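You operate a simulated robot arm through the tools that you are given. There is no shell and no other tool. Be economical: measure what you need, move in short steps, check, and stop when the job is done.

You run a simulated two-armed robot. Do the job below in one go: nothing can be reset, and whatever is moved stays where it is left.

TASK
Pick up the desk microphone with one hand, pass it to the other hand and put it on the upper tape shelf.

Only the result counts: the job must be done as asked and must still hold three seconds after the hand-in. Knocking over, shifting, dropping, spilling or breaking anything else fails it.

THE ROBOT
Two 7-joint arms with two-finger parallel grippers on one trunk, on a base that drives. Base frame: it is fixed to the floor where the robot stands at the start and does not move with it; the origin is under the middle of the robot, x ahead of it, y to its left, z up; the surface under the hand at the start is at about z = 0.72. Readings come in m, rad, newtons and seconds.
The left shoulder is at the start at [0.07, 0.188, 1.4], the right one opposite. With the tool pointing down near the work surface each hand reaches from about 0.1 to 0.64 m from the robot's upright axis, wherever it stands, measured 20 degrees to its own side. Places, roughly: desk microphone (9x8x18 cm) [0.6, -0.2, 0.8]; upper tape shelf (119x23 cm) [0.74, -0.26, 1.68]. Payload 3.91 kg a hand.
The TCP of each hand is the grasp point between the finger pads, 0.03 m short of the fingertips. In the tool frame z runs along the fingers and y along their closing line. Largest opening 0.11 m; finger width 0.02, thickness 0.01; the body of the gripper, 0.048 by 0.112 m, starts 0.055 m behind the TCP.
Orientation is told as [roll, pitch, yaw] about the base's x, y, z axes, in that order, counted from this pose: with the fingers straight down and closing along the base's y, the tool's x points along the base's -x, its y along +y and its z along -z.

THE INTERFACE
- The arms move only by the tool jog_arm. It takes "left_deltas", "right_deltas" or both (then of equal length, played together; a hand with none holds still); each is a list of rows, each a list of 3 entries, a list of its own where there are three numbers: the shift along the tool's x, y, z in units of 100 mm (1.0 is 100 mm), then the turn, a rotation vector about the tool's x, y, z in units of 90 degrees (1.0 is 90 degrees), then the closure, from 0 (fully open) to 1 (shut). In form: [[[tx, ty, tz], [rx, ry, rz], hand], ...]. A call has 1 to 10 rows; each row is the pose to reach, as a shift and turn from the pose commanded when the call began, along the tool's axes at that moment. A call with a number of a shift or a turn outside -1 to 1 is refused whole. Each row takes 0.2 s and may step no farther than 0.05 m and 0.15 rad from the row before; otherwise, or with a gripper value out of range, the whole call is refused. A pose out of reach is approached as far as the arm can. The call stops where the force on the tool passes 40 N (or 10 N more than at its start, if that is more) or the arm is blocked; 0.2 s more then pass. Each finger travels about 0.072 m/s and halts on what it meets, pressing with about 30 N; the grip force reading is that of the motor and also rises with nothing between the fingers. The clock runs only during rows and for 0.2 s after the last one: add rows that repeat a pose to give the fingers time. It gives the time, the measured TCP pose, the force on the tool (base axes), the opening and the grip force at its end, in the units of the frame above (readings bear some noise), with the torque about the TCP (base axes, N m) and any sound that the robot's microphone picked up, and new pictures: "pictures" is both (left out), scene, wrist or none (wrist: the cameras of the hands that moved).
- Cameras (640 x 400 px; columns grow to the right, rows downward): "scene" is now at [0.1422, -0.002, 1.6499]; the picture's right is [-0.02, -1.00, -0.00], its down [-0.37, 0.01, -0.93] and it looks along [0.93, -0.01, -0.37] (base axes); focal length 214 px, centre (320, 200). "left" rides on the left gripper at [0.072, -0.017, -0.103] in its tool frame; the picture's right is [0.23, 0.97, 0.00], its down [-0.76, 0.18, -0.62] and it looks along [-0.61, 0.14, 0.78] (tool axes); focal length 222 px, centre (320, 200). "right" rides on the right gripper at [0.072, 0.017, -0.103] in its tool frame; the picture's right is [-0.23, 0.97, 0.00], its down [-0.76, -0.18, -0.62] and it looks along [-0.61, -0.14, 0.78] (tool axes); focal length 222 px, centre (320, 200). There is no depth. A picture from a camera that has moved, and an enlarged one, comes with that camera's place and axes in the base frame and with its lens.
- move_column(by): slides the trunk up (or, below 0, down) by that many m; the arms and the scene camera ride with it, the base frame stays. It gives what a move gives, with no picture.
- steer(legs): drives the robot by 1 to 6 legs, each [ahead, turn to the left] in m and rad, along the robot's own axes; the way and the turn of a leg run together, so that a leg with both is an arc; at most 1.5 m and 3.142 rad a leg. The arms and the cameras ride along, it lands a little off, and it stops where it bumps. It gives what a move gives, and a new picture of the scene camera.
- turn_head(pan, tilt): turns the head with the scene camera to pan (to the left, within 1.501 rad either way) and tilt (down, from -0.506 to 1.204), counted from straight ahead of the robot. It gives what a move gives, and a new picture of the scene camera.
- inspect(camera, box): a new picture of the part [left, top, right, bottom] of that camera's present view, enlarged. No time passes.
- close_job(): hands the job in; it is judged then, once.

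Work in short steps. Places have to be worked out from the pictures, the camera data and where the tool is seen: move nearer, look again, correct. Check each grasp and each placing, and mend what went wrong. You have 120 turns and 260 pictures in all, those below and enlarged ones among them. Open the grippers and draw the arms clear of the work before you hand the job in, unless the task says otherwise; then end with one line.

The tools are called after "Call:" as name(argument=value, ...) on one line, values as JSON. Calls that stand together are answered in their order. jog_arm: Moves the arms, as the interface text tells. Its arguments: {"type":"object","properties":{"left_deltas":{"type":"array"},"right_deltas":{"type":"array"},"pictures":{"type":"string","enum":["both","scene","wrist","none"]}},"required":[]} The other tools are called the same way: move_column (by) slides the trunk up or down; steer (legs) drives the base; turn_head (pan, tilt) turns the head that bears the scene camera; inspect (camera, box) takes an enlarged picture of a part of a camera's view; close_job () hands the job in.

At the start:

```text
time: 0.0
left_position: [0.5955, 0.2198, 0.9999]
left_tcp_rot: [-0.003, -0.007, 0.016]
left_contact_force: [30.0, -99.3, -67.0]
left_moment: [13.09, -1.84, 8.58]
left_width: 0.1102
left_grasp_force: 0.1
right_position: [0.5666, -0.2826, 1.1496]
right_tcp_rot: [0.0, 0.001, 0.001]
right_contact_force: [0.0, -0.6, -1.4]
right_moment: [0.0, -0.01, -0.04]
right_width: 0.1099
right_grasp_force: 0.1
trunk travel left (down, up): [-0.91, 0.03]
robot x, y, heading: [0.0005, -0.004, 0.002]
head pan, tilt: [-0.016, 0.377]
```

scene: 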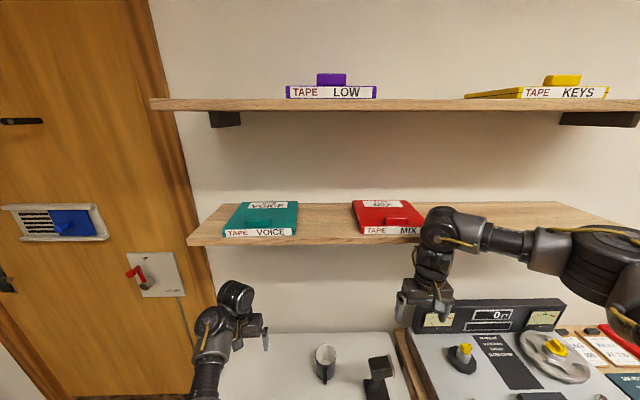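
right: 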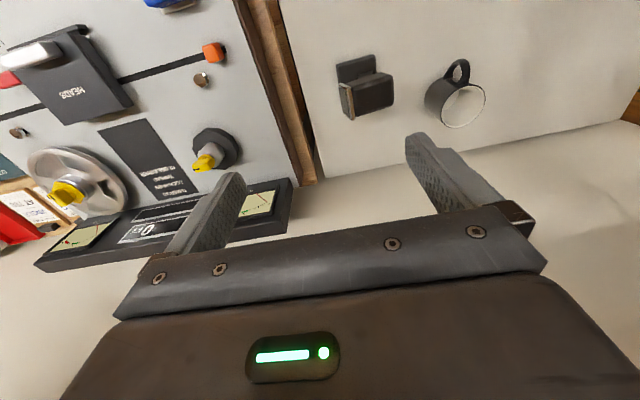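
left: 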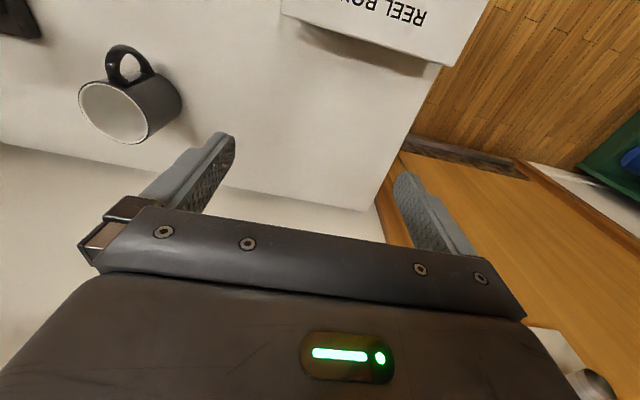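

The dark object near (378, 375) in the scene looks like the microphone. I'll look closer at it with both cameras.

Call:
inspect(camera="right", box=[300, 20, 500, 145])

Call:
turn_head(pan=-0.3, tilt=0.9)

```text
3.20 times, centred on (400, 82) of right
camera zoom: at [0.4945, -0.2651, 1.254], right [0.23, 0.97, 0.0], down [0.76, -0.18, 0.62], along [0.61, -0.14, -0.78], focal length 711 px, centre (64, 576)
```

zoom: 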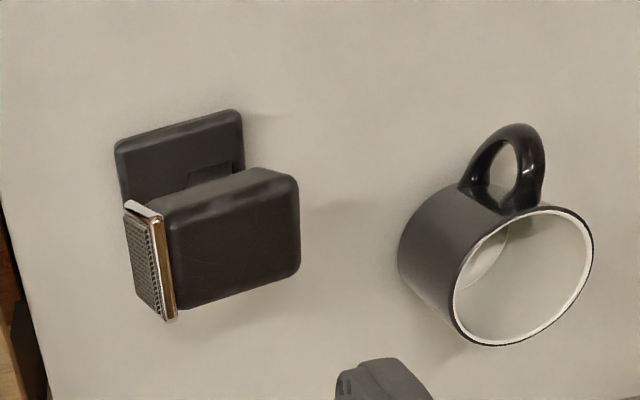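

```text
time: 0.9
left_position: [0.5942, 0.2208, 0.9988]
left_tcp_rot: [-0.005, -0.009, 0.02]
left_contact_force: [18.1, -48.6, -35.8]
left_moment: [6.46, -0.8, 4.27]
left_width: 0.1101
left_grasp_force: 0.0
right_position: [0.5658, -0.283, 1.1506]
right_tcp_rot: [0.001, 0.0, 0.0]
right_contact_force: [-0.4, -0.6, 0.2]
right_moment: [0.0, 0.0, 0.01]
right_width: 0.11
right_grasp_force: 0.1
trunk travel left (down, up): [-0.91, 0.03]
robot x, y, heading: [-0.0001, -0.0005, -0.003]
head pan, tilt: [-0.3, 0.901]
camera scene: at [0.1215, -0.0228, 1.6049], right [-0.3, -0.96, 0.0], down [-0.75, 0.23, -0.62], along [0.59, -0.18, -0.78], focal length 214 px, centre (320, 200)
```

scene: 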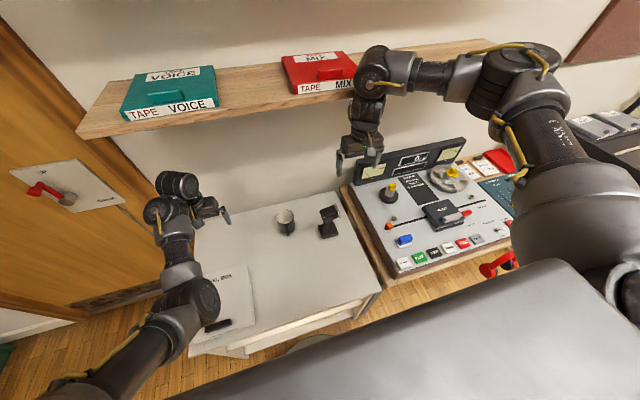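

I need a closer view of the microphone's shape, and of the left hand given its odd force reading.

Call:
inspect(camera="scene", box=[240, 180, 400, 280])

Call:
inspect(camera="scene", box=[100, 150, 300, 360])

```text
4.00 times, centred on (320, 230) of scene
camera zoom: at [0.1215, -0.0228, 1.6049], right [-0.3, -0.96, 0.0], down [-0.75, 0.23, -0.62], along [0.59, -0.18, -0.78], focal length 858 px, centre (320, 80)
```

zoom: 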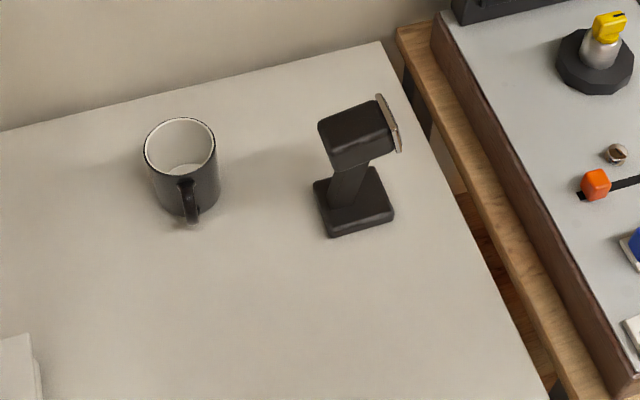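

```text
1.90 times, centred on (200, 255) of scene
camera zoom: at [0.1215, -0.0228, 1.6049], right [-0.3, -0.96, 0.0], down [-0.75, 0.23, -0.62], along [0.59, -0.18, -0.78], focal length 408 px, centre (549, 95)
```

zoom: 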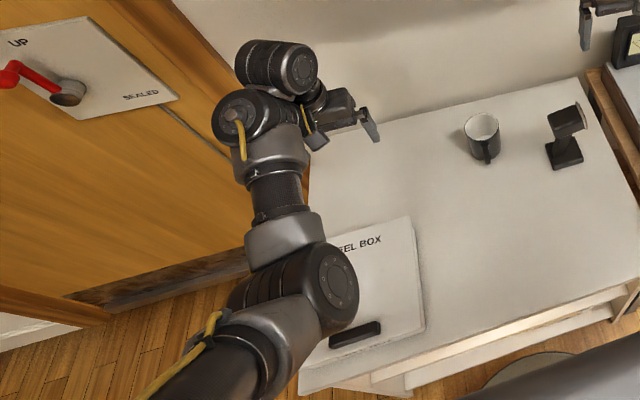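

The left force is decaying, so it looks like a start-up transient. I'll zoom tighter on the microphone from the scene and left cameras to judge the head's tilt.

Call:
inspect(camera="scene", box=[300, 195, 364, 245])

Call:
inspect(camera="left", box=[0, 0, 80, 50])

Call:
jog_arm(left_deltas=[[[0, 0, 0], [0, 0, 0], 0], [[0, 0, 0], [0, 0, 0], 0]], pictures="none")

```text
8.00 times, centred on (332, 220) of scene
camera zoom: at [0.1215, -0.0228, 1.6049], right [-0.3, -0.96, 0.0], down [-0.75, 0.23, -0.62], along [0.59, -0.18, -0.78], focal length 1716 px, centre (224, 40)
```

zoom: 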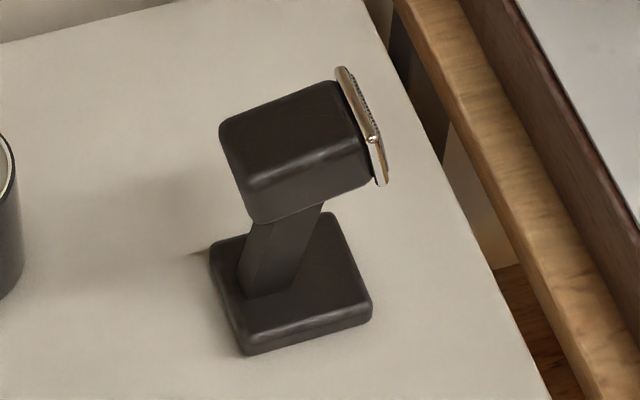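

```text
8.00 times, centred on (40, 25) of left
camera zoom: at [0.5215, 0.2022, 1.1021], right [-0.25, 0.97, -0.01], down [0.75, 0.2, 0.63], along [0.61, 0.15, -0.78], focal length 1777 px, centre (2560, 1600)
```

zoom: 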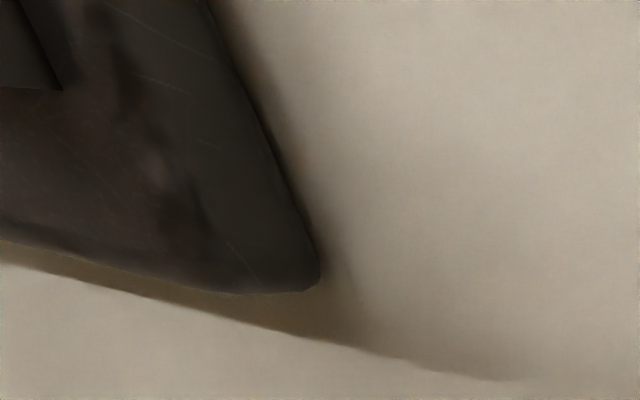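

```text
time: 1.6
left_position: [0.5945, 0.2188, 0.9992]
left_tcp_rot: [-0.004, -0.008, 0.021]
left_contact_force: [14.8, -50.6, -35.4]
left_moment: [6.69, -0.94, 4.44]
left_width: 0.11
left_grasp_force: 0.0
right_position: [0.5668, -0.2823, 1.1486]
right_tcp_rot: [0.001, 0.001, -0.001]
right_contact_force: [0.1, 0.0, 0.0]
right_moment: [0.04, 0.0, 0.0]
right_width: 0.1099
right_grasp_force: 0.1
trunk travel left (down, up): [-0.91, 0.03]
robot x, y, heading: [-0.0019, -0.0014, -0.0]
head pan, tilt: [-0.3, 0.901]
```

The left arm shows a steady force of about 60 N, so something is pushing on it. I'll turn the head to see what it touches.

Call:
turn_head(pan=0.35, tilt=0.6)

Call:
inspect(camera="scene", box=[160, 100, 480, 300])

```text
time: 2.6
left_position: [0.5951, 0.2182, 1.0007]
left_tcp_rot: [-0.005, -0.008, 0.019]
left_contact_force: [14.8, -52.0, -33.5]
left_moment: [6.8, -0.93, 4.47]
left_width: 0.1098
left_grasp_force: 0.2
right_position: [0.5664, -0.2816, 1.1504]
right_tcp_rot: [-0.001, 0.0, -0.001]
right_contact_force: [-0.6, -1.0, 0.5]
right_moment: [0.03, 0.01, 0.02]
right_width: 0.1099
right_grasp_force: 0.1
trunk travel left (down, up): [-0.91, 0.03]
robot x, y, heading: [0.0013, -0.0022, -0.0]
head pan, tilt: [0.351, 0.6]
camera scene: at [0.1323, 0.0297, 1.6296], right [0.34, -0.94, 0.0], down [-0.53, -0.19, -0.82], along [0.77, 0.28, -0.57], focal length 214 px, centre (320, 200)
```

scene: 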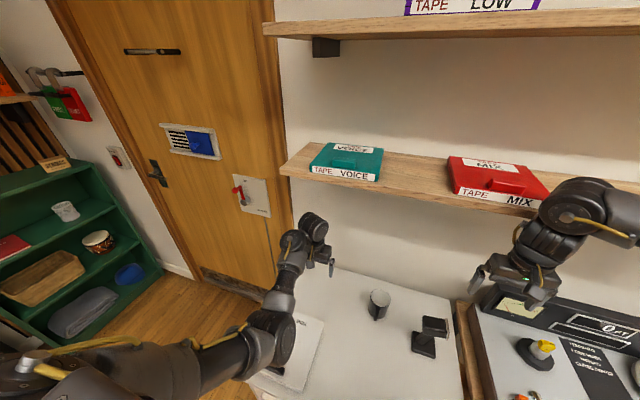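

```text
2.00 times, centred on (320, 200) of scene
camera zoom: at [0.1323, 0.0297, 1.6296], right [0.34, -0.94, 0.0], down [-0.53, -0.19, -0.82], along [0.77, 0.28, -0.57], focal length 429 px, centre (320, 200)
```

zoom: 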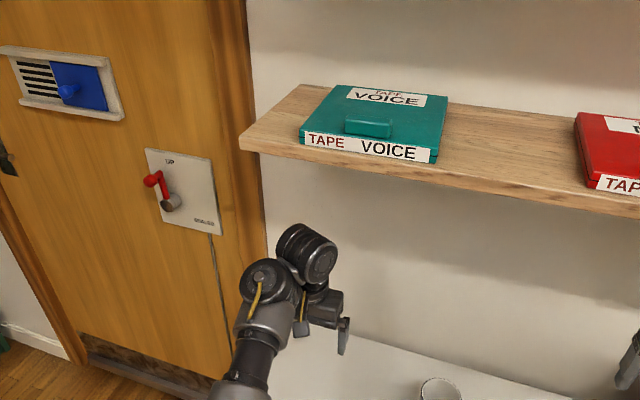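

Nothing obvious is touching the hand; I'll look down at the left elbow and forearm.

Call:
turn_head(pan=0.7, tilt=1.1)

```text
time: 3.5
left_position: [0.595, 0.2198, 1.0]
left_tcp_rot: [-0.004, -0.009, 0.022]
left_contact_force: [15.2, -51.8, -33.2]
left_moment: [6.79, -0.93, 4.45]
left_width: 0.1101
left_grasp_force: 0.0
right_position: [0.5664, -0.284, 1.1512]
right_tcp_rot: [0.0, 0.001, -0.001]
right_contact_force: [0.9, 0.1, 0.2]
right_moment: [0.0, 0.02, -0.03]
right_width: 0.1101
right_grasp_force: 0.1
trunk travel left (down, up): [-0.91, 0.03]
robot x, y, heading: [0.0032, 0.0023, -0.002]
head pan, tilt: [0.7, 1.1]
camera scene: at [0.0977, 0.0401, 1.5911], right [0.64, -0.77, 0.0], down [-0.68, -0.57, -0.45], along [0.35, 0.29, -0.89], focal length 214 px, centre (320, 200)
```

scene: 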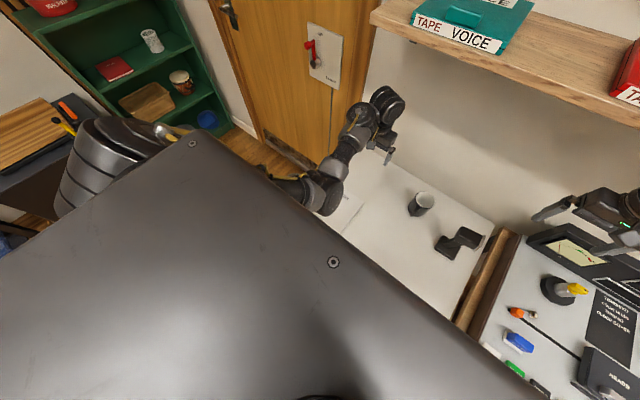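

The contact is probably at the left elbow near the reel box. I'll test by raising the left hand 2 cm and watching the force.

Call:
jog_arm(left_deltas=[[[0, 0, -0.1], [0, 0, 0], 0], [[0, 0, -0.2], [0, 0, 0], 0], [[0, 0, -0.2], [0, 0, 0], 0]], pictures="none")

```text
time: 3.8
left_position: [0.5962, 0.2182, 1.0002]
left_tcp_rot: [-0.007, -0.01, 0.025]
left_contact_force: [6.9, -17.7, -12.8]
left_moment: [2.43, -0.25, 1.59]
left_width: 0.11
left_grasp_force: 0.0
right_position: [0.5676, -0.2824, 1.1502]
right_tcp_rot: [0.0, 0.002, 0.0]
right_contact_force: [0.3, -0.2, -1.0]
right_moment: [0.01, 0.01, 0.01]
right_width: 0.1102
right_grasp_force: 0.1
trunk travel left (down, up): [-0.91, 0.03]
robot x, y, heading: [-0.0008, -0.001, 0.001]
head pan, tilt: [0.7, 1.1]
stopped in row 1 (left hand): the force on the tool passed its limit at 110 N (the readings are from after the stop); the commanded pose is now the measured one
```

Raising increased the force, so the wrist is pressing against something above and to its left, probably a shelf bracket. I'll go down and toward -y instead.

Call:
jog_arm(left_deltas=[[[0, -0.1, 0.1], [0, 0, 0], 0], [[0, -0.2, 0.2], [0, 0, 0], 0], [[0, -0.3, 0.3], [0, 0, 0], 0]], pictures="none")

```text
time: 4.6
left_position: [0.5959, 0.1886, 0.9707]
left_tcp_rot: [-0.003, -0.009, 0.024]
left_contact_force: [-0.1, 0.0, 0.7]
left_moment: [0.01, 0.02, 0.0]
left_width: 0.1102
left_grasp_force: 0.1
right_position: [0.5664, -0.2832, 1.1508]
right_tcp_rot: [0.002, -0.001, 0.0]
right_contact_force: [-0.2, -0.3, 1.2]
right_moment: [-0.01, 0.01, 0.0]
right_width: 0.11
right_grasp_force: 0.1
trunk travel left (down, up): [-0.91, 0.03]
robot x, y, heading: [-0.001, -0.0021, -0.002]
head pan, tilt: [0.7, 1.1]
```

Free now. I'll draw the left hand back 10 cm toward the robot, clear of the shelf, then view the scene.

Call:
jog_arm(left_deltas=[[[0.3, 0, 0], [0, 0, 0], 0], [[0.7, 0, 0], [0, 0, 0], 0], [[1.0, 0, 0], [0, 0, 0], 0]], pictures="none")

Call:
turn_head(pan=0.1, tilt=0.75)

```text
time: 5.1
left_position: [0.5406, 0.1879, 0.9704]
left_tcp_rot: [-0.009, -0.024, 0.036]
left_contact_force: [4.0, -19.6, -12.4]
left_moment: [2.5, -0.56, 1.7]
left_width: 0.1099
left_grasp_force: 0.0
right_position: [0.5665, -0.2823, 1.151]
right_tcp_rot: [0.001, -0.002, -0.001]
right_contact_force: [-0.7, 0.4, 0.5]
right_moment: [-0.03, -0.01, 0.02]
right_width: 0.1099
right_grasp_force: 0.1
trunk travel left (down, up): [-0.91, 0.03]
robot x, y, heading: [-0.0011, -0.0002, -0.001]
head pan, tilt: [0.7, 1.1]
stopped in row 2 (left hand): the force on the tool passed its limit at 106 N (the readings are from after the stop); the commanded pose is now the measured one
```

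```text
time: 6.1
left_position: [0.5422, 0.1864, 0.969]
left_tcp_rot: [-0.008, -0.02, 0.033]
left_contact_force: [7.6, -33.5, -26.7]
left_moment: [4.37, -1.35, 2.91]
left_width: 0.1101
left_grasp_force: 0.2
right_position: [0.5668, -0.2837, 1.1505]
right_tcp_rot: [0.0, 0.0, -0.001]
right_contact_force: [0.0, 0.2, 0.5]
right_moment: [0.02, -0.01, 0.0]
right_width: 0.1099
right_grasp_force: 0.0
trunk travel left (down, up): [-0.91, 0.03]
robot x, y, heading: [-0.0035, 0.0014, 0.0]
head pan, tilt: [0.099, 0.75]
camera scene: at [0.1316, 0.0078, 1.6167], right [0.1, -0.99, 0.0], down [-0.68, -0.07, -0.73], along [0.73, 0.07, -0.68], focal length 214 px, centre (320, 200)
```

scene: 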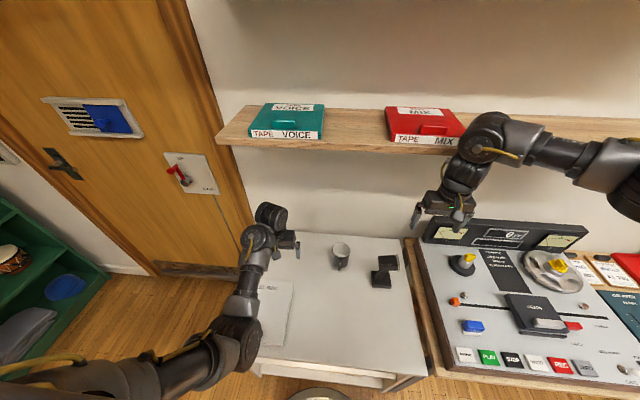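

The contact is not at the shelf; the low elbow seems to be involved. I'll zoom in on it.

Call:
inspect(camera="scene", box=[150, 190, 390, 400])

```text
1.90 times, centred on (270, 295) of scene
camera zoom: at [0.1316, 0.0078, 1.6167], right [0.1, -0.99, 0.0], down [-0.68, -0.07, -0.73], along [0.73, 0.07, -0.68], focal length 408 px, centre (415, 19)
```

zoom: 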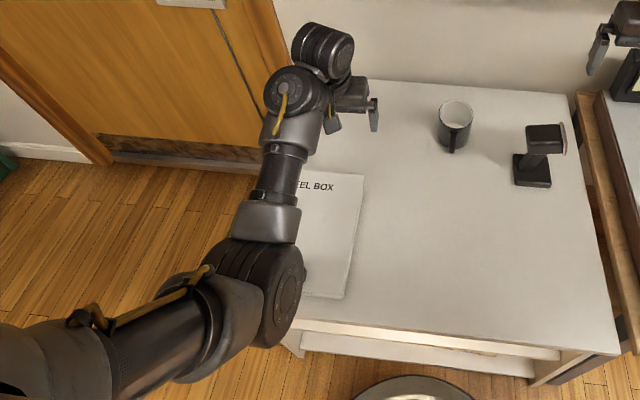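

The upper arm goes far out to the left; I'll look there for furniture that it may be touching.

Call:
turn_head(pan=1.35, tilt=0.7)

```text
time: 7.6
left_position: [0.5421, 0.1875, 0.9685]
left_tcp_rot: [-0.008, -0.02, 0.033]
left_contact_force: [7.5, -35.5, -28.3]
left_moment: [4.69, -1.51, 3.13]
left_width: 0.11
left_grasp_force: 0.1
right_position: [0.5668, -0.2813, 1.1495]
right_tcp_rot: [0.0, -0.002, -0.002]
right_contact_force: [-0.2, 0.5, 1.2]
right_moment: [-0.01, -0.02, 0.02]
right_width: 0.1102
right_grasp_force: 0.0
trunk travel left (down, up): [-0.91, 0.03]
robot x, y, heading: [0.0001, 0.0001, -0.004]
head pan, tilt: [1.349, 0.7]
camera scene: at [0.068, 0.0823, 1.621], right [0.98, -0.22, 0.0], down [-0.14, -0.63, -0.76], along [0.17, 0.75, -0.64], focal length 214 px, centre (320, 200)
```

scene: 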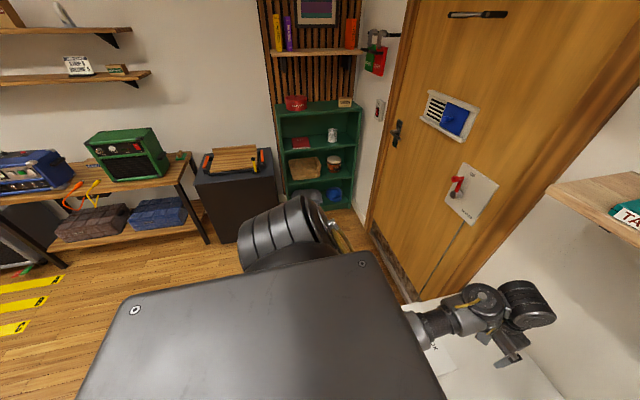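

Nothing is near the upper arm, so the elbow pressing down on the reel box or table is most likely. Raising the trunk 3 cm should unload it.

Call:
move_column(by=0.028)

Call:
turn_head(pan=0.45, tilt=1.0)

```text
time: 8.3
left_position: [0.542, 0.1861, 0.9965]
left_tcp_rot: [-0.008, -0.022, 0.033]
left_contact_force: [6.8, -35.4, -26.9]
left_moment: [4.65, -1.51, 3.11]
left_width: 0.1102
left_grasp_force: 0.0
right_position: [0.5664, -0.2828, 1.1783]
right_tcp_rot: [0.0, 0.002, -0.001]
right_contact_force: [0.7, -0.3, 0.1]
right_moment: [0.01, -0.04, -0.02]
right_width: 0.11
right_grasp_force: 0.0
trunk travel left (down, up): [-0.938, 0.002]
robot x, y, heading: [-0.0031, -0.0013, -0.0]
head pan, tilt: [1.349, 0.7]
```

```text
time: 9.5
left_position: [0.5419, 0.1873, 0.9959]
left_tcp_rot: [-0.009, -0.021, 0.032]
left_contact_force: [7.4, -35.6, -27.6]
left_moment: [4.64, -1.48, 3.11]
left_width: 0.1099
left_grasp_force: 0.0
right_position: [0.5664, -0.2824, 1.1775]
right_tcp_rot: [0.0, 0.001, 0.0]
right_contact_force: [0.7, -0.6, 0.4]
right_moment: [0.0, 0.01, 0.01]
right_width: 0.1101
right_grasp_force: 0.2
trunk travel left (down, up): [-0.938, 0.002]
robot x, y, heading: [-0.0004, 0.0003, 0.001]
head pan, tilt: [0.45, 1.0]
camera scene: at [0.112, 0.0299, 1.6257], right [0.44, -0.9, 0.0], down [-0.76, -0.37, -0.54], along [0.49, 0.24, -0.84], focal length 214 px, centre (320, 200)
```

scene: 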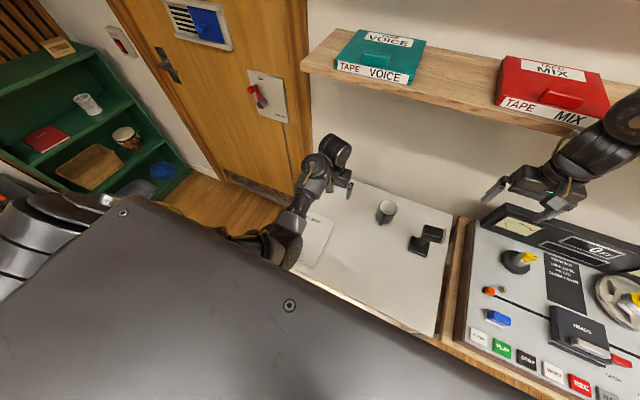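

The force did not change with the trunk, so the left arm is pressing on the robot's own body. I'll ease forward and toward -y, which relieved it earlier.

Call:
jog_arm(left_deltas=[[[-0.3, 0, 0], [0, 0, 0], 0], [[-0.4, 0, 0], [0, 0, 0], 0], [[-0.4, -0.4, 0], [0, 0, 0], 0], [[-0.4, -0.8, 0], [0, 0, 0], 0], [[-0.4, -0.8, 0], [0, 0, 0], 0]], pictures="none")

```text
time: 10.7
left_position: [0.5829, 0.1097, 0.9976]
left_tcp_rot: [-0.008, -0.019, 0.031]
left_contact_force: [0.4, 0.0, 0.4]
left_moment: [-0.05, -0.02, -0.01]
left_width: 0.1101
left_grasp_force: 0.0
right_position: [0.5672, -0.2815, 1.1774]
right_tcp_rot: [0.0, 0.0, 0.001]
right_contact_force: [0.1, 0.8, 0.2]
right_moment: [-0.01, -0.03, -0.02]
right_width: 0.1102
right_grasp_force: 0.0
trunk travel left (down, up): [-0.938, 0.002]
robot x, y, heading: [0.0045, 0.0009, 0.0]
head pan, tilt: [0.45, 1.0]
```

Free again. Now I'll test whether the left hand can rise from here.

Call:
jog_arm(left_deltas=[[[0, 0, -0.3], [0, 0, 0], 0], [[0, 0, -0.6], [0, 0, 0], 0], [[0, 0, -0.9], [0, 0, 0], 0]], pictures="scene")

```text
time: 11.4
left_position: [0.5826, 0.1118, 1.0523]
left_tcp_rot: [-0.012, -0.027, 0.042]
left_contact_force: [0.0, -11.5, -5.8]
left_moment: [1.55, -0.35, 1.11]
left_width: 0.1102
left_grasp_force: 0.0
left hand out of reach, approached as far as the arm can: row 2, 3
right_position: [0.5674, -0.283, 1.1783]
right_tcp_rot: [0.001, 0.0, 0.0]
right_contact_force: [-0.2, 0.0, -0.5]
right_moment: [0.02, 0.06, -0.01]
right_width: 0.1101
right_grasp_force: 0.1
trunk travel left (down, up): [-0.938, 0.002]
robot x, y, heading: [0.0025, 0.0019, -0.0]
head pan, tilt: [0.45, 1.0]
stopped in row 3 (left hand): the force on the tool passed its limit at 60 N (the readings are from after the stop); the commanded pose is now the measured one
camera scene: at [0.1118, 0.0308, 1.6256], right [0.44, -0.9, 0.0], down [-0.76, -0.37, -0.54], along [0.49, 0.23, -0.84], focal length 214 px, centre (320, 200)
```

scene: 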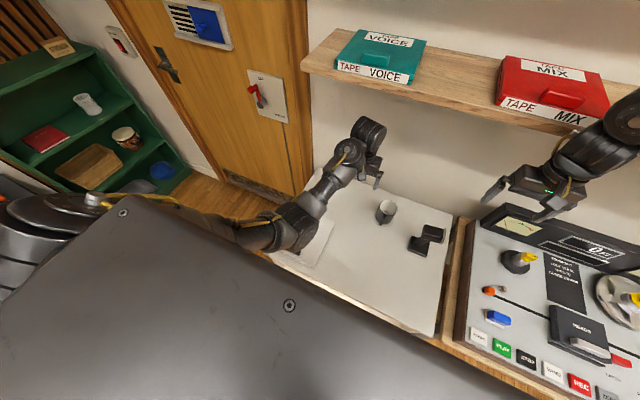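

The left arm is hitting a limit with the tool pointing down. I'll lower slightly and pitch the tool forward to see whether that frees it.

Call:
jog_arm(left_deltas=[[[0, 0, 0.3], [0, 0, 0], 0], [[0, 0, 0.3], [0, -0.09, 0], 0], [[0, 0, 0.3], [0, -0.18, 0], 0], [[0, 0, 0.3], [0, -0.27, 0], 0], [[0, 0, 0.3], [0, -0.36, 0], 0], [[0, 0, 0.3], [0, -0.45, 0], 0]], pictures="scene")

```text
time: 12.8
left_position: [0.5833, 0.1105, 1.0211]
left_tcp_rot: [-0.015, -0.735, 0.051]
left_contact_force: [-0.2, 0.2, 0.2]
left_moment: [-0.01, 0.0, -0.03]
left_width: 0.11
left_grasp_force: 0.1
right_position: [0.5657, -0.2812, 1.1773]
right_tcp_rot: [-0.003, 0.0, -0.001]
right_contact_force: [0.3, -0.7, -0.7]
right_moment: [-0.01, 0.01, -0.01]
right_width: 0.1101
right_grasp_force: 0.0
trunk travel left (down, up): [-0.938, 0.002]
robot x, y, heading: [0.0036, -0.0019, 0.006]
head pan, tilt: [0.45, 1.0]
camera scene: at [0.1122, 0.0315, 1.6256], right [0.44, -0.9, 0.0], down [-0.76, -0.37, -0.54], along [0.49, 0.23, -0.84], focal length 214 px, centre (320, 200)
```

scene: 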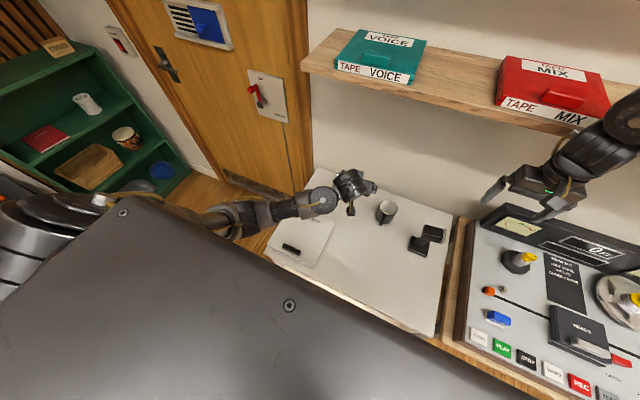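

That works freely. Now I'll test raising it about 13 cm in this pitched posture.

Call:
jog_arm(left_deltas=[[[-0.22, 0, -0.24], [0, -0.05, 0], 0], [[-0.44, 0, -0.48], [0, -0.1, 0], 0], [[-0.66, 0, -0.72], [0, -0.15, 0], 0], [[-0.88, 0, -0.96], [0, -0.2, 0], 0]], pictures="scene")

```text
time: 13.8
left_position: [0.5841, 0.1109, 1.1529]
left_tcp_rot: [-0.018, -1.048, 0.057]
left_contact_force: [0.5, 0.2, 0.5]
left_moment: [0.02, 0.01, 0.03]
left_width: 0.11
left_grasp_force: 0.1
right_position: [0.567, -0.2836, 1.1777]
right_tcp_rot: [0.0, 0.001, 0.0]
right_contact_force: [-0.2, 0.2, -0.4]
right_moment: [0.02, -0.03, 0.03]
right_width: 0.11
right_grasp_force: 0.1
trunk travel left (down, up): [-0.938, 0.002]
robot x, y, heading: [0.0015, -0.0013, -0.003]
head pan, tilt: [0.45, 1.0]
camera scene: at [0.1119, 0.0291, 1.6256], right [0.44, -0.9, 0.0], down [-0.76, -0.37, -0.54], along [0.49, 0.24, -0.84], focal length 214 px, centre (320, 200)
```

scene: 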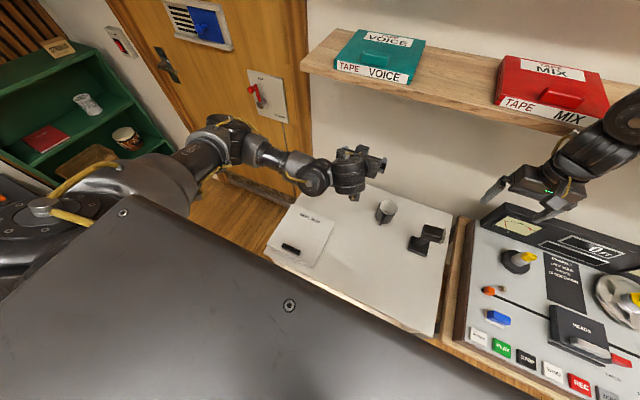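

The left arm is free and out of the way. Now the right hand: I'll yaw it and move above the microphone head at about (0.593, -0.204).

Call:
jog_arm(right_deltas=[[[-0.04, 0.13, 0.15], [0, 0, -0.09], 0], [[-0.08, 0.26, 0.3], [0, 0, -0.18], 0], [[-0.13, 0.4, 0.45], [0, 0, -0.27], 0], [[-0.17, 0.53, 0.6], [0, 0, -0.36], 0], [[-0.22, 0.66, 0.7], [0, 0, -0.45], 0], [[-0.26, 0.79, 0.7], [0, 0, -0.54], 0], [[-0.26, 0.79, 0.7], [0, 0, -0.63], 0], [[-0.26, 0.79, 0.7], [0, 0, -0.72], 0], [[-0.26, 0.79, 0.7], [0, 0, -0.81], 0], [[-0.26, 0.79, 0.7], [0, 0, -0.9], 0]], pictures="wrist")

Call:
turn_head(pan=-0.2, tilt=0.8)

```text
time: 16.0
left_position: [0.5629, 0.1482, 1.1532]
left_tcp_rot: [-0.066, -1.071, 0.098]
left_contact_force: [2.4, 2.7, -1.1]
left_moment: [-0.1, 0.07, -0.17]
left_width: 0.11
left_grasp_force: 0.1
right_position: [0.5885, -0.1776, 1.1304]
right_tcp_rot: [-0.045, 0.023, 1.378]
right_contact_force: [-1.5, -2.8, 1.0]
right_moment: [0.18, -0.13, 0.0]
right_width: 0.1098
right_grasp_force: 0.0
trunk travel left (down, up): [-0.938, 0.002]
robot x, y, heading: [0.0022, -0.0003, -0.008]
head pan, tilt: [0.45, 1.0]
stopped in row 10 (left hand): the arm was blocked; the commanded pose is now the measured one
camera right: at [0.555, -0.2427, 1.2355], right [-0.91, 0.41, -0.05], down [0.3, 0.73, 0.61], along [0.29, 0.54, -0.79], focal length 222 px, centre (320, 200)
```

right: 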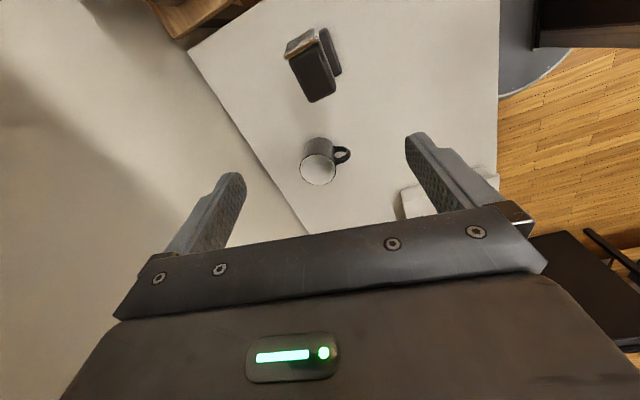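

```text
time: 17.1
left_position: [0.5719, 0.1496, 1.1536]
left_tcp_rot: [-0.089, -1.06, 0.114]
left_contact_force: [1.0, -0.7, 0.8]
left_moment: [0.02, 0.0, 0.03]
left_width: 0.1099
left_grasp_force: 0.0
right_position: [0.5886, -0.1695, 1.1298]
right_tcp_rot: [-0.04, 0.019, 1.39]
right_contact_force: [1.3, -1.6, 0.1]
right_moment: [0.19, 0.14, -0.06]
right_width: 0.11
right_grasp_force: 0.1
trunk travel left (down, up): [-0.938, 0.002]
robot x, y, heading: [0.0017, -0.001, -0.012]
head pan, tilt: [-0.201, 0.799]
camera scene: at [0.1143, -0.019, 1.642], right [-0.21, -0.98, 0.0], down [-0.7, 0.15, -0.7], along [0.69, -0.14, -0.71], focal length 214 px, centre (320, 200)
```

scene: 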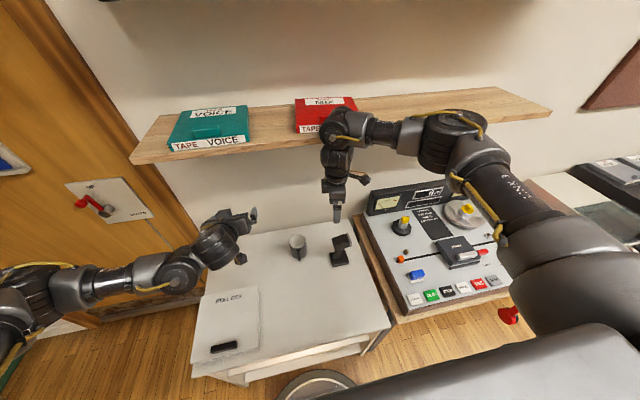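

Something got blocked, and both hands ended up slightly off target. I'll zoom in on the right wrist near the shelf and on the left arm.

Call:
inspect(camera="scene", box=[240, 70, 440, 270])

Call:
inspect(camera="scene", box=[0, 180, 320, 380])

```text
2.00 times, centred on (340, 170) of scene
camera zoom: at [0.1143, -0.019, 1.642], right [-0.21, -0.98, 0.0], down [-0.7, 0.15, -0.7], along [0.69, -0.14, -0.71], focal length 429 px, centre (280, 260)
```

zoom: 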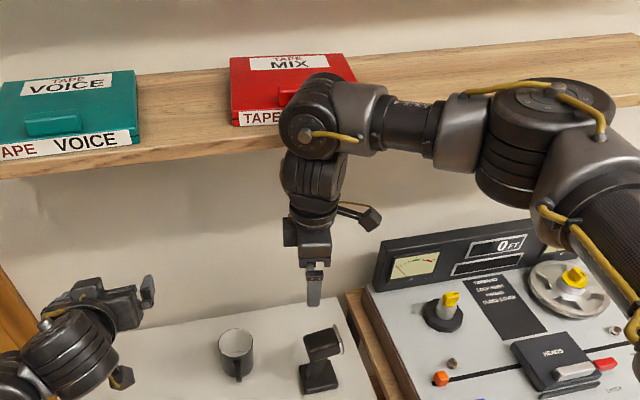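

```text
2.00 times, centred on (160, 280) of scene
camera zoom: at [0.1143, -0.019, 1.642], right [-0.21, -0.98, 0.0], down [-0.7, 0.15, -0.7], along [0.69, -0.14, -0.71], focal length 429 px, centre (640, 40)
```

zoom: 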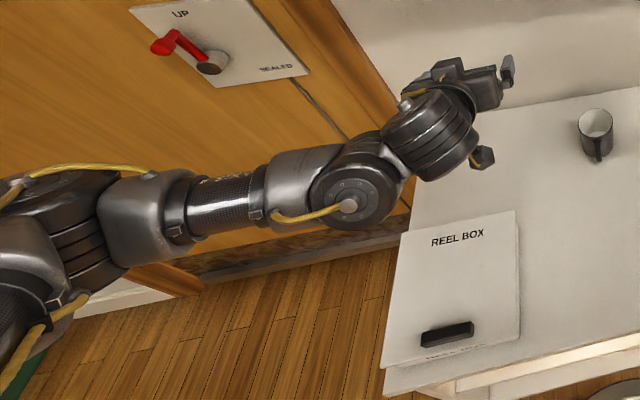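

The right wrist sits at lower shelf height beside the MIX tape, which is risky. I'll draw the right hand back 8 cm toward the robot first.

Call:
jog_arm(right_deltas=[[[0.05, 0.27, 0], [0, 0, 0], 0], [[0.1, 0.54, 0], [0, 0, 0], 0], [[0.15, 0.8, 0], [0, 0, 0], 0]], pictures="scene")

Call:
inspect(camera="scene", box=[120, 60, 440, 260])

```text
time: 17.9
left_position: [0.5785, 0.158, 1.1454]
left_tcp_rot: [-0.097, -1.05, 0.123]
left_contact_force: [0.1, 0.0, 0.4]
left_moment: [0.02, -0.03, 0.04]
left_width: 0.1098
left_grasp_force: 0.0
right_position: [0.5154, -0.1643, 1.1244]
right_tcp_rot: [-0.036, 0.026, 1.386]
right_contact_force: [-0.1, -0.1, 0.4]
right_moment: [0.01, 0.02, -0.02]
right_width: 0.1099
right_grasp_force: 0.1
trunk travel left (down, up): [-0.938, 0.002]
robot x, y, heading: [0.0021, 0.0011, -0.008]
head pan, tilt: [-0.201, 0.799]
camera scene: at [0.1271, -0.0207, 1.6409], right [-0.21, -0.98, 0.0], down [-0.7, 0.15, -0.7], along [0.68, -0.14, -0.72], focal length 214 px, centre (320, 200)
```

scene: 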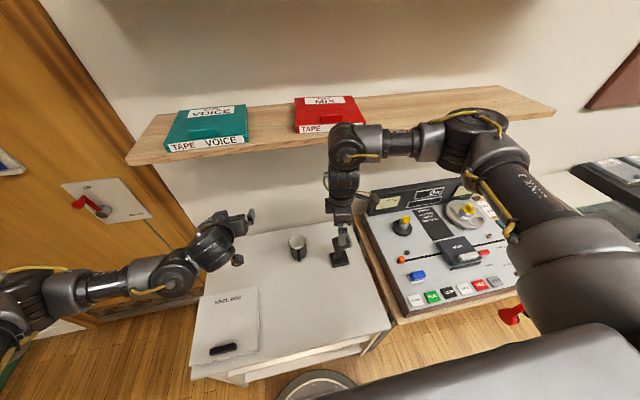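

```text
2.00 times, centred on (280, 160) of scene
camera zoom: at [0.1271, -0.0207, 1.6409], right [-0.21, -0.98, 0.0], down [-0.7, 0.15, -0.7], along [0.68, -0.14, -0.72], focal length 429 px, centre (400, 280)
```

zoom: 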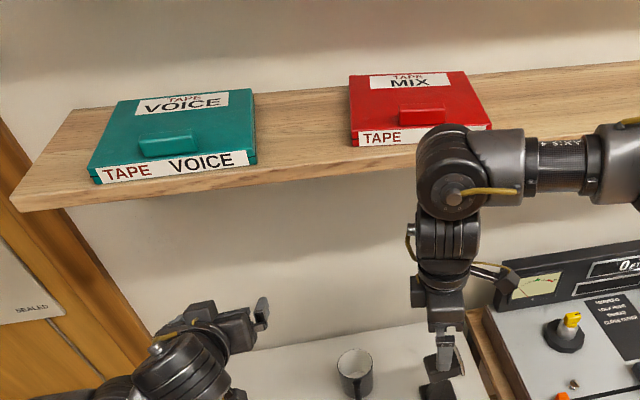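

The trunk sprang back, so the right wrist had been pressing on the shelf or the tape. I'll repeat an earlier head view to check whether the MIX tape moved.

Call:
turn_head(pan=0.45, tilt=1.0)

Call:
turn_head(pan=0.1, tilt=0.3)

```text
time: 18.9
left_position: [0.5799, 0.1597, 1.1465]
left_tcp_rot: [-0.1, -1.048, 0.127]
left_contact_force: [0.8, 0.2, -0.6]
left_moment: [0.0, 0.03, 0.01]
left_width: 0.1099
left_grasp_force: 0.1
right_position: [0.5151, -0.1614, 1.1253]
right_tcp_rot: [-0.035, 0.026, 1.387]
right_contact_force: [0.0, -0.6, -0.5]
right_moment: [0.03, 0.0, 0.0]
right_width: 0.11
right_grasp_force: 0.1
trunk travel left (down, up): [-0.938, 0.002]
robot x, y, heading: [0.002, -0.0028, -0.004]
head pan, tilt: [0.45, 1.0]
camera scene: at [0.1116, 0.0288, 1.6257], right [0.43, -0.9, 0.0], down [-0.76, -0.36, -0.54], along [0.49, 0.23, -0.84], focal length 214 px, centre (320, 200)
```

scene: 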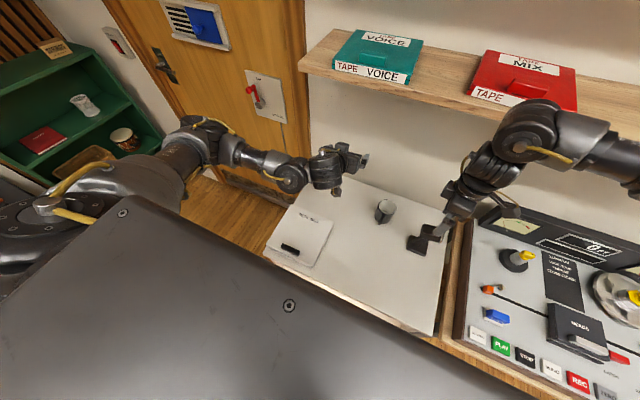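

```text
time: 19.9
left_position: [0.5803, 0.1589, 1.146]
left_tcp_rot: [-0.101, -1.05, 0.126]
left_contact_force: [0.2, 0.8, -0.3]
left_moment: [0.02, 0.0, -0.01]
left_width: 0.1101
left_grasp_force: 0.0
right_position: [0.5163, -0.1618, 1.1245]
right_tcp_rot: [-0.034, 0.032, 1.388]
right_contact_force: [0.2, -0.2, -0.3]
right_moment: [0.04, -0.01, 0.01]
right_width: 0.11
right_grasp_force: 0.2
trunk travel left (down, up): [-0.938, 0.002]
robot x, y, heading: [0.0012, 0.0022, -0.006]
head pan, tilt: [0.099, 0.3]
camera scene: at [0.1424, 0.0079, 1.685], right [0.09, -1.0, 0.0], down [-0.3, -0.03, -0.95], along [0.95, 0.09, -0.3], focal length 214 px, centre (320, 200)
```

scene: 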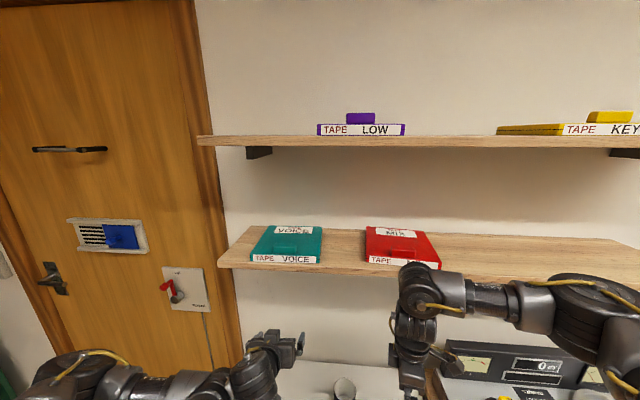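

Compared with the same view earlier, the MIX tape has slid about 4 cm to the left, pushed by my right wrist. I'll push it back before anything else. First the right hand goes down and away, and the left hand comes back and up.

Call:
jog_arm(right_deltas=[[[0.15, 0, 0.25], [0, 0, 0], 0], [[0.4, 0, 0.5], [0, 0, 0], 0], [[0.7, 0, 0.75], [0, 0, 0], 0], [[1.0, 0, 0.75], [0, 0, 0], 0]], left_deltas=[[[-0.12, -0.15, -0.24], [0, 0, 0], 1], [[-0.24, -0.3, -0.48], [0, 0, 0], 1], [[-0.36, -0.45, -0.73], [0, 0, 0], 1], [[-0.48, -0.6, -0.97], [0, 0, 0], 1]], pictures="both")

```text
time: 20.9
left_position: [0.5195, 0.096, 1.2399]
left_tcp_rot: [-0.096, -1.05, 0.121]
left_contact_force: [0.5, 0.1, 0.1]
left_moment: [0.02, -0.02, 0.03]
left_width: 0.0001
left_grasp_force: 30.3
right_position: [0.4988, -0.2651, 1.0518]
right_tcp_rot: [-0.035, 0.026, 1.389]
right_contact_force: [0.1, 0.2, 0.3]
right_moment: [0.02, -0.02, 0.01]
right_width: 0.1099
right_grasp_force: 0.0
trunk travel left (down, up): [-0.938, 0.002]
robot x, y, heading: [0.0009, -0.0013, -0.009]
head pan, tilt: [0.099, 0.3]
camera scene: at [0.141, 0.0037, 1.6853], right [0.09, -1.0, 0.0], down [-0.29, -0.03, -0.96], along [0.95, 0.09, -0.29], focal length 214 px, centre (320, 200)
camera right: at [0.4674, -0.3297, 1.1564], right [-0.92, 0.4, -0.04], down [0.29, 0.74, 0.61], along [0.27, 0.55, -0.79], focal length 222 px, centre (320, 200)
camera left: at [0.3947, 0.0751, 1.2283], right [-0.15, 0.96, -0.24], down [-0.17, 0.22, 0.96], along [0.97, 0.19, 0.13], focal length 222 px, centre (320, 200)
```

scene: 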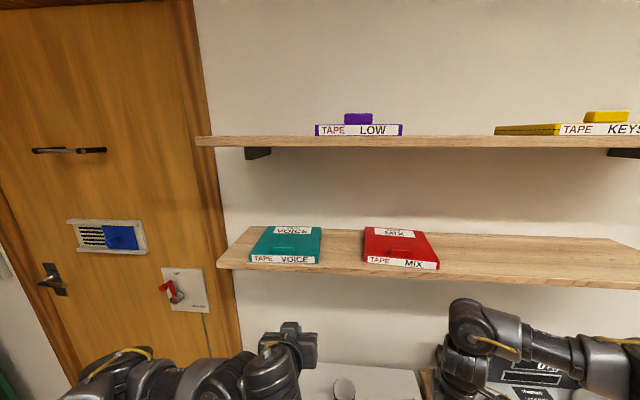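
right: 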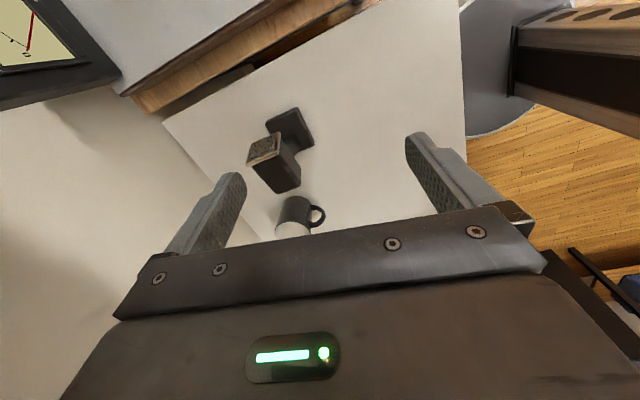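
left: 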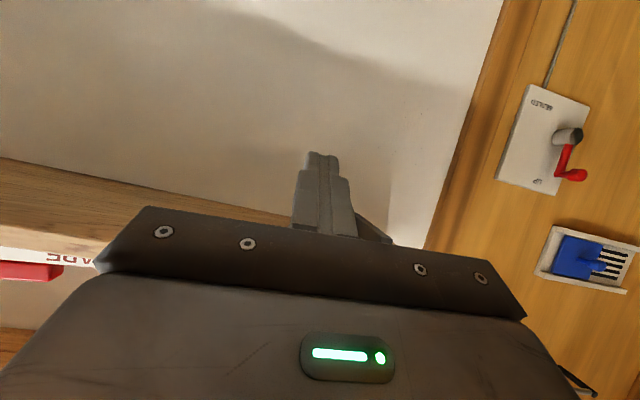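

I'll take a clear reference view of the tapes, then raise the left hand (closed) in front of the shelf, pitching it more downward.

Call:
inspect(camera="scene", box=[220, 210, 460, 290])

Call:
jog_arm(left_deltas=[[[-0.24, -0.24, -0.2], [0, 0.0, 0], 1], [[-0.48, -0.48, -0.41], [0, 0.05, 0], 1], [[-0.72, -0.72, -0.62], [0, 0.12, 0], 1], [[-0.97, -0.95, -0.82], [0, 0.19, 0], 1]], pictures="none")

```text
2.67 times, centred on (340, 250) of scene
camera zoom: at [0.141, 0.0037, 1.6853], right [0.09, -1.0, 0.0], down [-0.29, -0.03, -0.96], along [0.95, 0.09, -0.29], focal length 572 px, centre (267, 67)
```

zoom: 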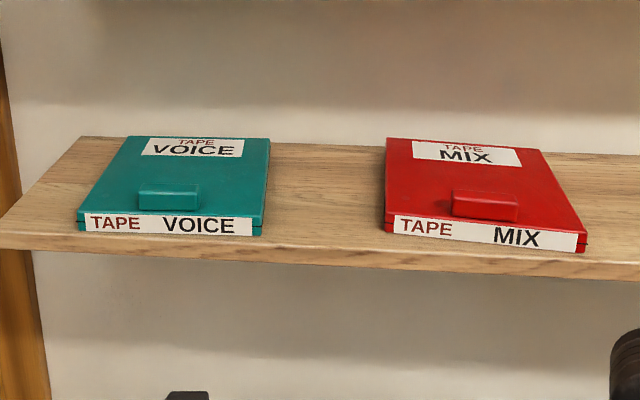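

```text
time: 21.9
left_position: [0.5787, 0.0251, 1.2686]
left_tcp_rot: [-0.064, -0.76, 0.083]
left_contact_force: [1.0, -0.1, 0.4]
left_moment: [0.03, 0.02, 0.04]
left_width: 0.0004
left_grasp_force: 30.4
left hand out of reach, approached as far as the arm can: row 2, 3, 4
right_position: [0.5026, -0.2642, 1.05]
right_tcp_rot: [-0.032, 0.026, 1.388]
right_contact_force: [0.0, 0.1, -0.5]
right_moment: [-0.01, 0.03, -0.02]
right_width: 0.1099
right_grasp_force: 0.1
trunk travel left (down, up): [-0.938, 0.002]
robot x, y, heading: [-0.0033, 0.0003, -0.009]
head pan, tilt: [0.099, 0.3]
```

The left arm can't pitch steeply there, but it moves well when near horizontal. I'll bring it back to nearly horizontal in front of the MIX tape, aiming to pinch the tape's front tab and slide it back.

Call:
jog_arm(left_deltas=[[[0.02, -0.12, -0.2], [0, -0.09, 0], 0.5], [[0.05, -0.25, -0.45], [0, -0.18, 0], 0.3], [[0.07, -0.37, -0.7], [0, -0.27, 0], 0], [[0.095, -0.5, -0.92], [0, -0.36, 0], 0], [[0.095, -0.5, -0.92], [0, -0.42, 0], 0]], pictures="both")

```text
time: 23.1
left_position: [0.529, 0.0259, 1.3277]
left_tcp_rot: [-0.229, -1.347, 0.259]
left_contact_force: [-0.1, -0.7, -0.1]
left_moment: [-0.03, 0.01, 0.0]
left_width: 0.1099
left_grasp_force: 0.0
left hand out of reach, approached as far as the arm can: row 3, 4, 5
right_position: [0.5009, -0.2629, 1.052]
right_tcp_rot: [-0.035, 0.028, 1.387]
right_contact_force: [0.6, -0.5, -0.3]
right_moment: [0.01, 0.01, 0.01]
right_width: 0.1102
right_grasp_force: 0.0
trunk travel left (down, up): [-0.938, 0.002]
robot x, y, heading: [0.0002, -0.0012, -0.0]
head pan, tilt: [0.099, 0.3]
camera scene: at [0.1419, 0.0076, 1.6851], right [0.09, -1.0, 0.0], down [-0.29, -0.03, -0.96], along [0.95, 0.09, -0.3], focal length 214 px, centre (320, 200)
camera left: at [0.4128, 0.003, 1.2796], right [-0.08, 0.96, -0.27], down [-0.45, 0.21, 0.87], along [0.89, 0.2, 0.41], focal length 222 px, centre (320, 200)
```

scene: 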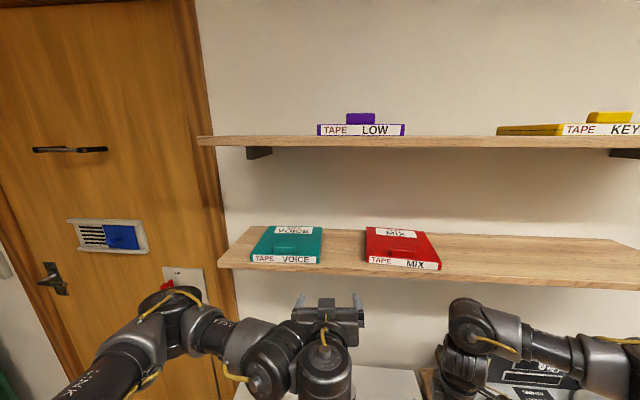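
left: 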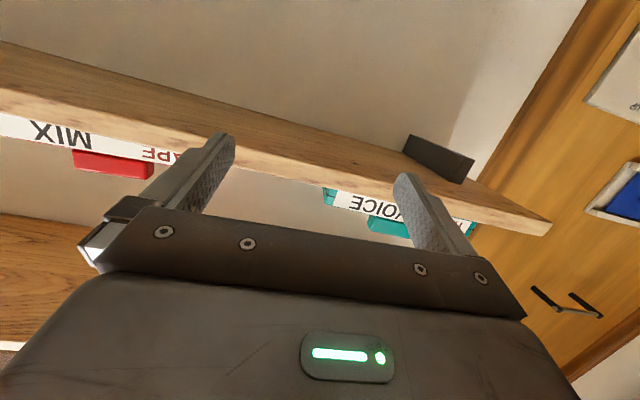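

The left arm can't cross further to the right. The right arm faces the MIX tape directly, so I'll use it: undo its yaw while the left hand moves away to the left.

Call:
jog_arm(right_deltas=[[[0, 0, 0], [0, 0, 0.09], 0], [[0, 0, 0], [0, 0, 0.18], 0], [[0, 0, 0], [0, 0, 0.27], 0], [[0, 0, 0], [0, 0, 0.36], 0], [[0, 0, 0], [0, 0, 0.45], 0], [[0, 0, 0], [0, 0, 0.54], 0], [[0, 0, 0], [0, 0, 0.63], 0], [[0, 0, 0], [0, 0, 0.72], 0], [[0, 0, 0], [0, 0, 0.81], 0], [[0, 0, 0], [0, 0, 0.88], 0]], left_deltas=[[[0, 0.1, 0], [0, 0, 0], 0], [[0, 0.3, 0], [0, 0, 0], 0], [[0, 0.5, 0], [0, 0, 0], 0], [[0, 0.7, 0], [0, 0, 0], 0], [[0, 0.9, 0], [0, 0, 0], 0], [[0, 1.0, 0], [0, 0, 0], 0], [[0, 1.0, 0], [0, 0, 0], 0], [[0, 1.0, 0], [0, 0, 0], 0], [[0, 1.0, 0], [0, 0, 0], 0], [[0, 1.0, 0], [0, 0, 0], 0]], pictures="none")

```text
time: 25.4
left_position: [0.5257, 0.1259, 1.3221]
left_tcp_rot: [-0.225, -1.344, 0.256]
left_contact_force: [0.4, 0.4, 0.9]
left_moment: [0.0, 0.01, 0.02]
left_width: 0.1098
left_grasp_force: 0.1
right_position: [0.5019, -0.2632, 1.0526]
right_tcp_rot: [-0.033, -0.028, 0.004]
right_contact_force: [0.3, 0.6, 0.5]
right_moment: [0.01, 0.02, -0.04]
right_width: 0.1102
right_grasp_force: 0.2
trunk travel left (down, up): [-0.938, 0.002]
robot x, y, heading: [0.0006, -0.0021, -0.007]
head pan, tilt: [0.099, 0.3]
```

Now I'll pitch the right tool forward while raising it 10 cm.

Call:
jog_arm(right_deltas=[[[0, 0, -0.1], [0, -0.09, 0], 0], [[0, 0, -0.2], [0, -0.18, 0], 0], [[0, 0.1, -0.3], [0, -0.27, 0], 0], [[-0.1, 0.2, -0.4], [0, -0.36, 0], 0], [[-0.1, 0.3, -0.5], [0, -0.45, 0], 0], [[-0.2, 0.4, -0.6], [0, -0.54, 0], 0], [[-0.2, 0.5, -0.7], [0, -0.63, 0], 0], [[-0.3, 0.6, -0.8], [0, -0.72, 0], 0], [[-0.3, 0.6, -0.9], [0, -0.79, 0], 0], [[-0.3, 0.6, -1.0], [0, -0.85, 0], 0]], pictures="scene")

```text
time: 27.6
left_position: [0.5241, 0.1265, 1.3229]
left_tcp_rot: [-0.226, -1.343, 0.256]
left_contact_force: [0.5, -0.4, -0.9]
left_moment: [-0.04, 0.02, -0.02]
left_width: 0.1102
left_grasp_force: 0.1
right_position: [0.5298, -0.1988, 1.1516]
right_tcp_rot: [-0.168, -1.362, 0.167]
right_contact_force: [-0.3, -0.2, 0.4]
right_moment: [0.03, -0.01, 0.05]
right_width: 0.1097
right_grasp_force: 0.1
right hand out of reach, approached as far as the arm can: row 5, 6, 7
trunk travel left (down, up): [-0.938, 0.002]
robot x, y, heading: [0.0013, -0.001, -0.008]
head pan, tilt: [0.099, 0.3]
camera scene: at [0.142, 0.0075, 1.6852], right [0.09, -1.0, 0.0], down [-0.29, -0.03, -0.96], along [0.95, 0.09, -0.3], focal length 214 px, centre (320, 200)
```

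scene: 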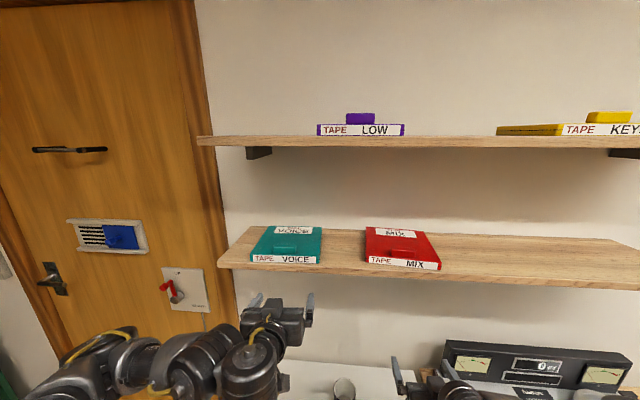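

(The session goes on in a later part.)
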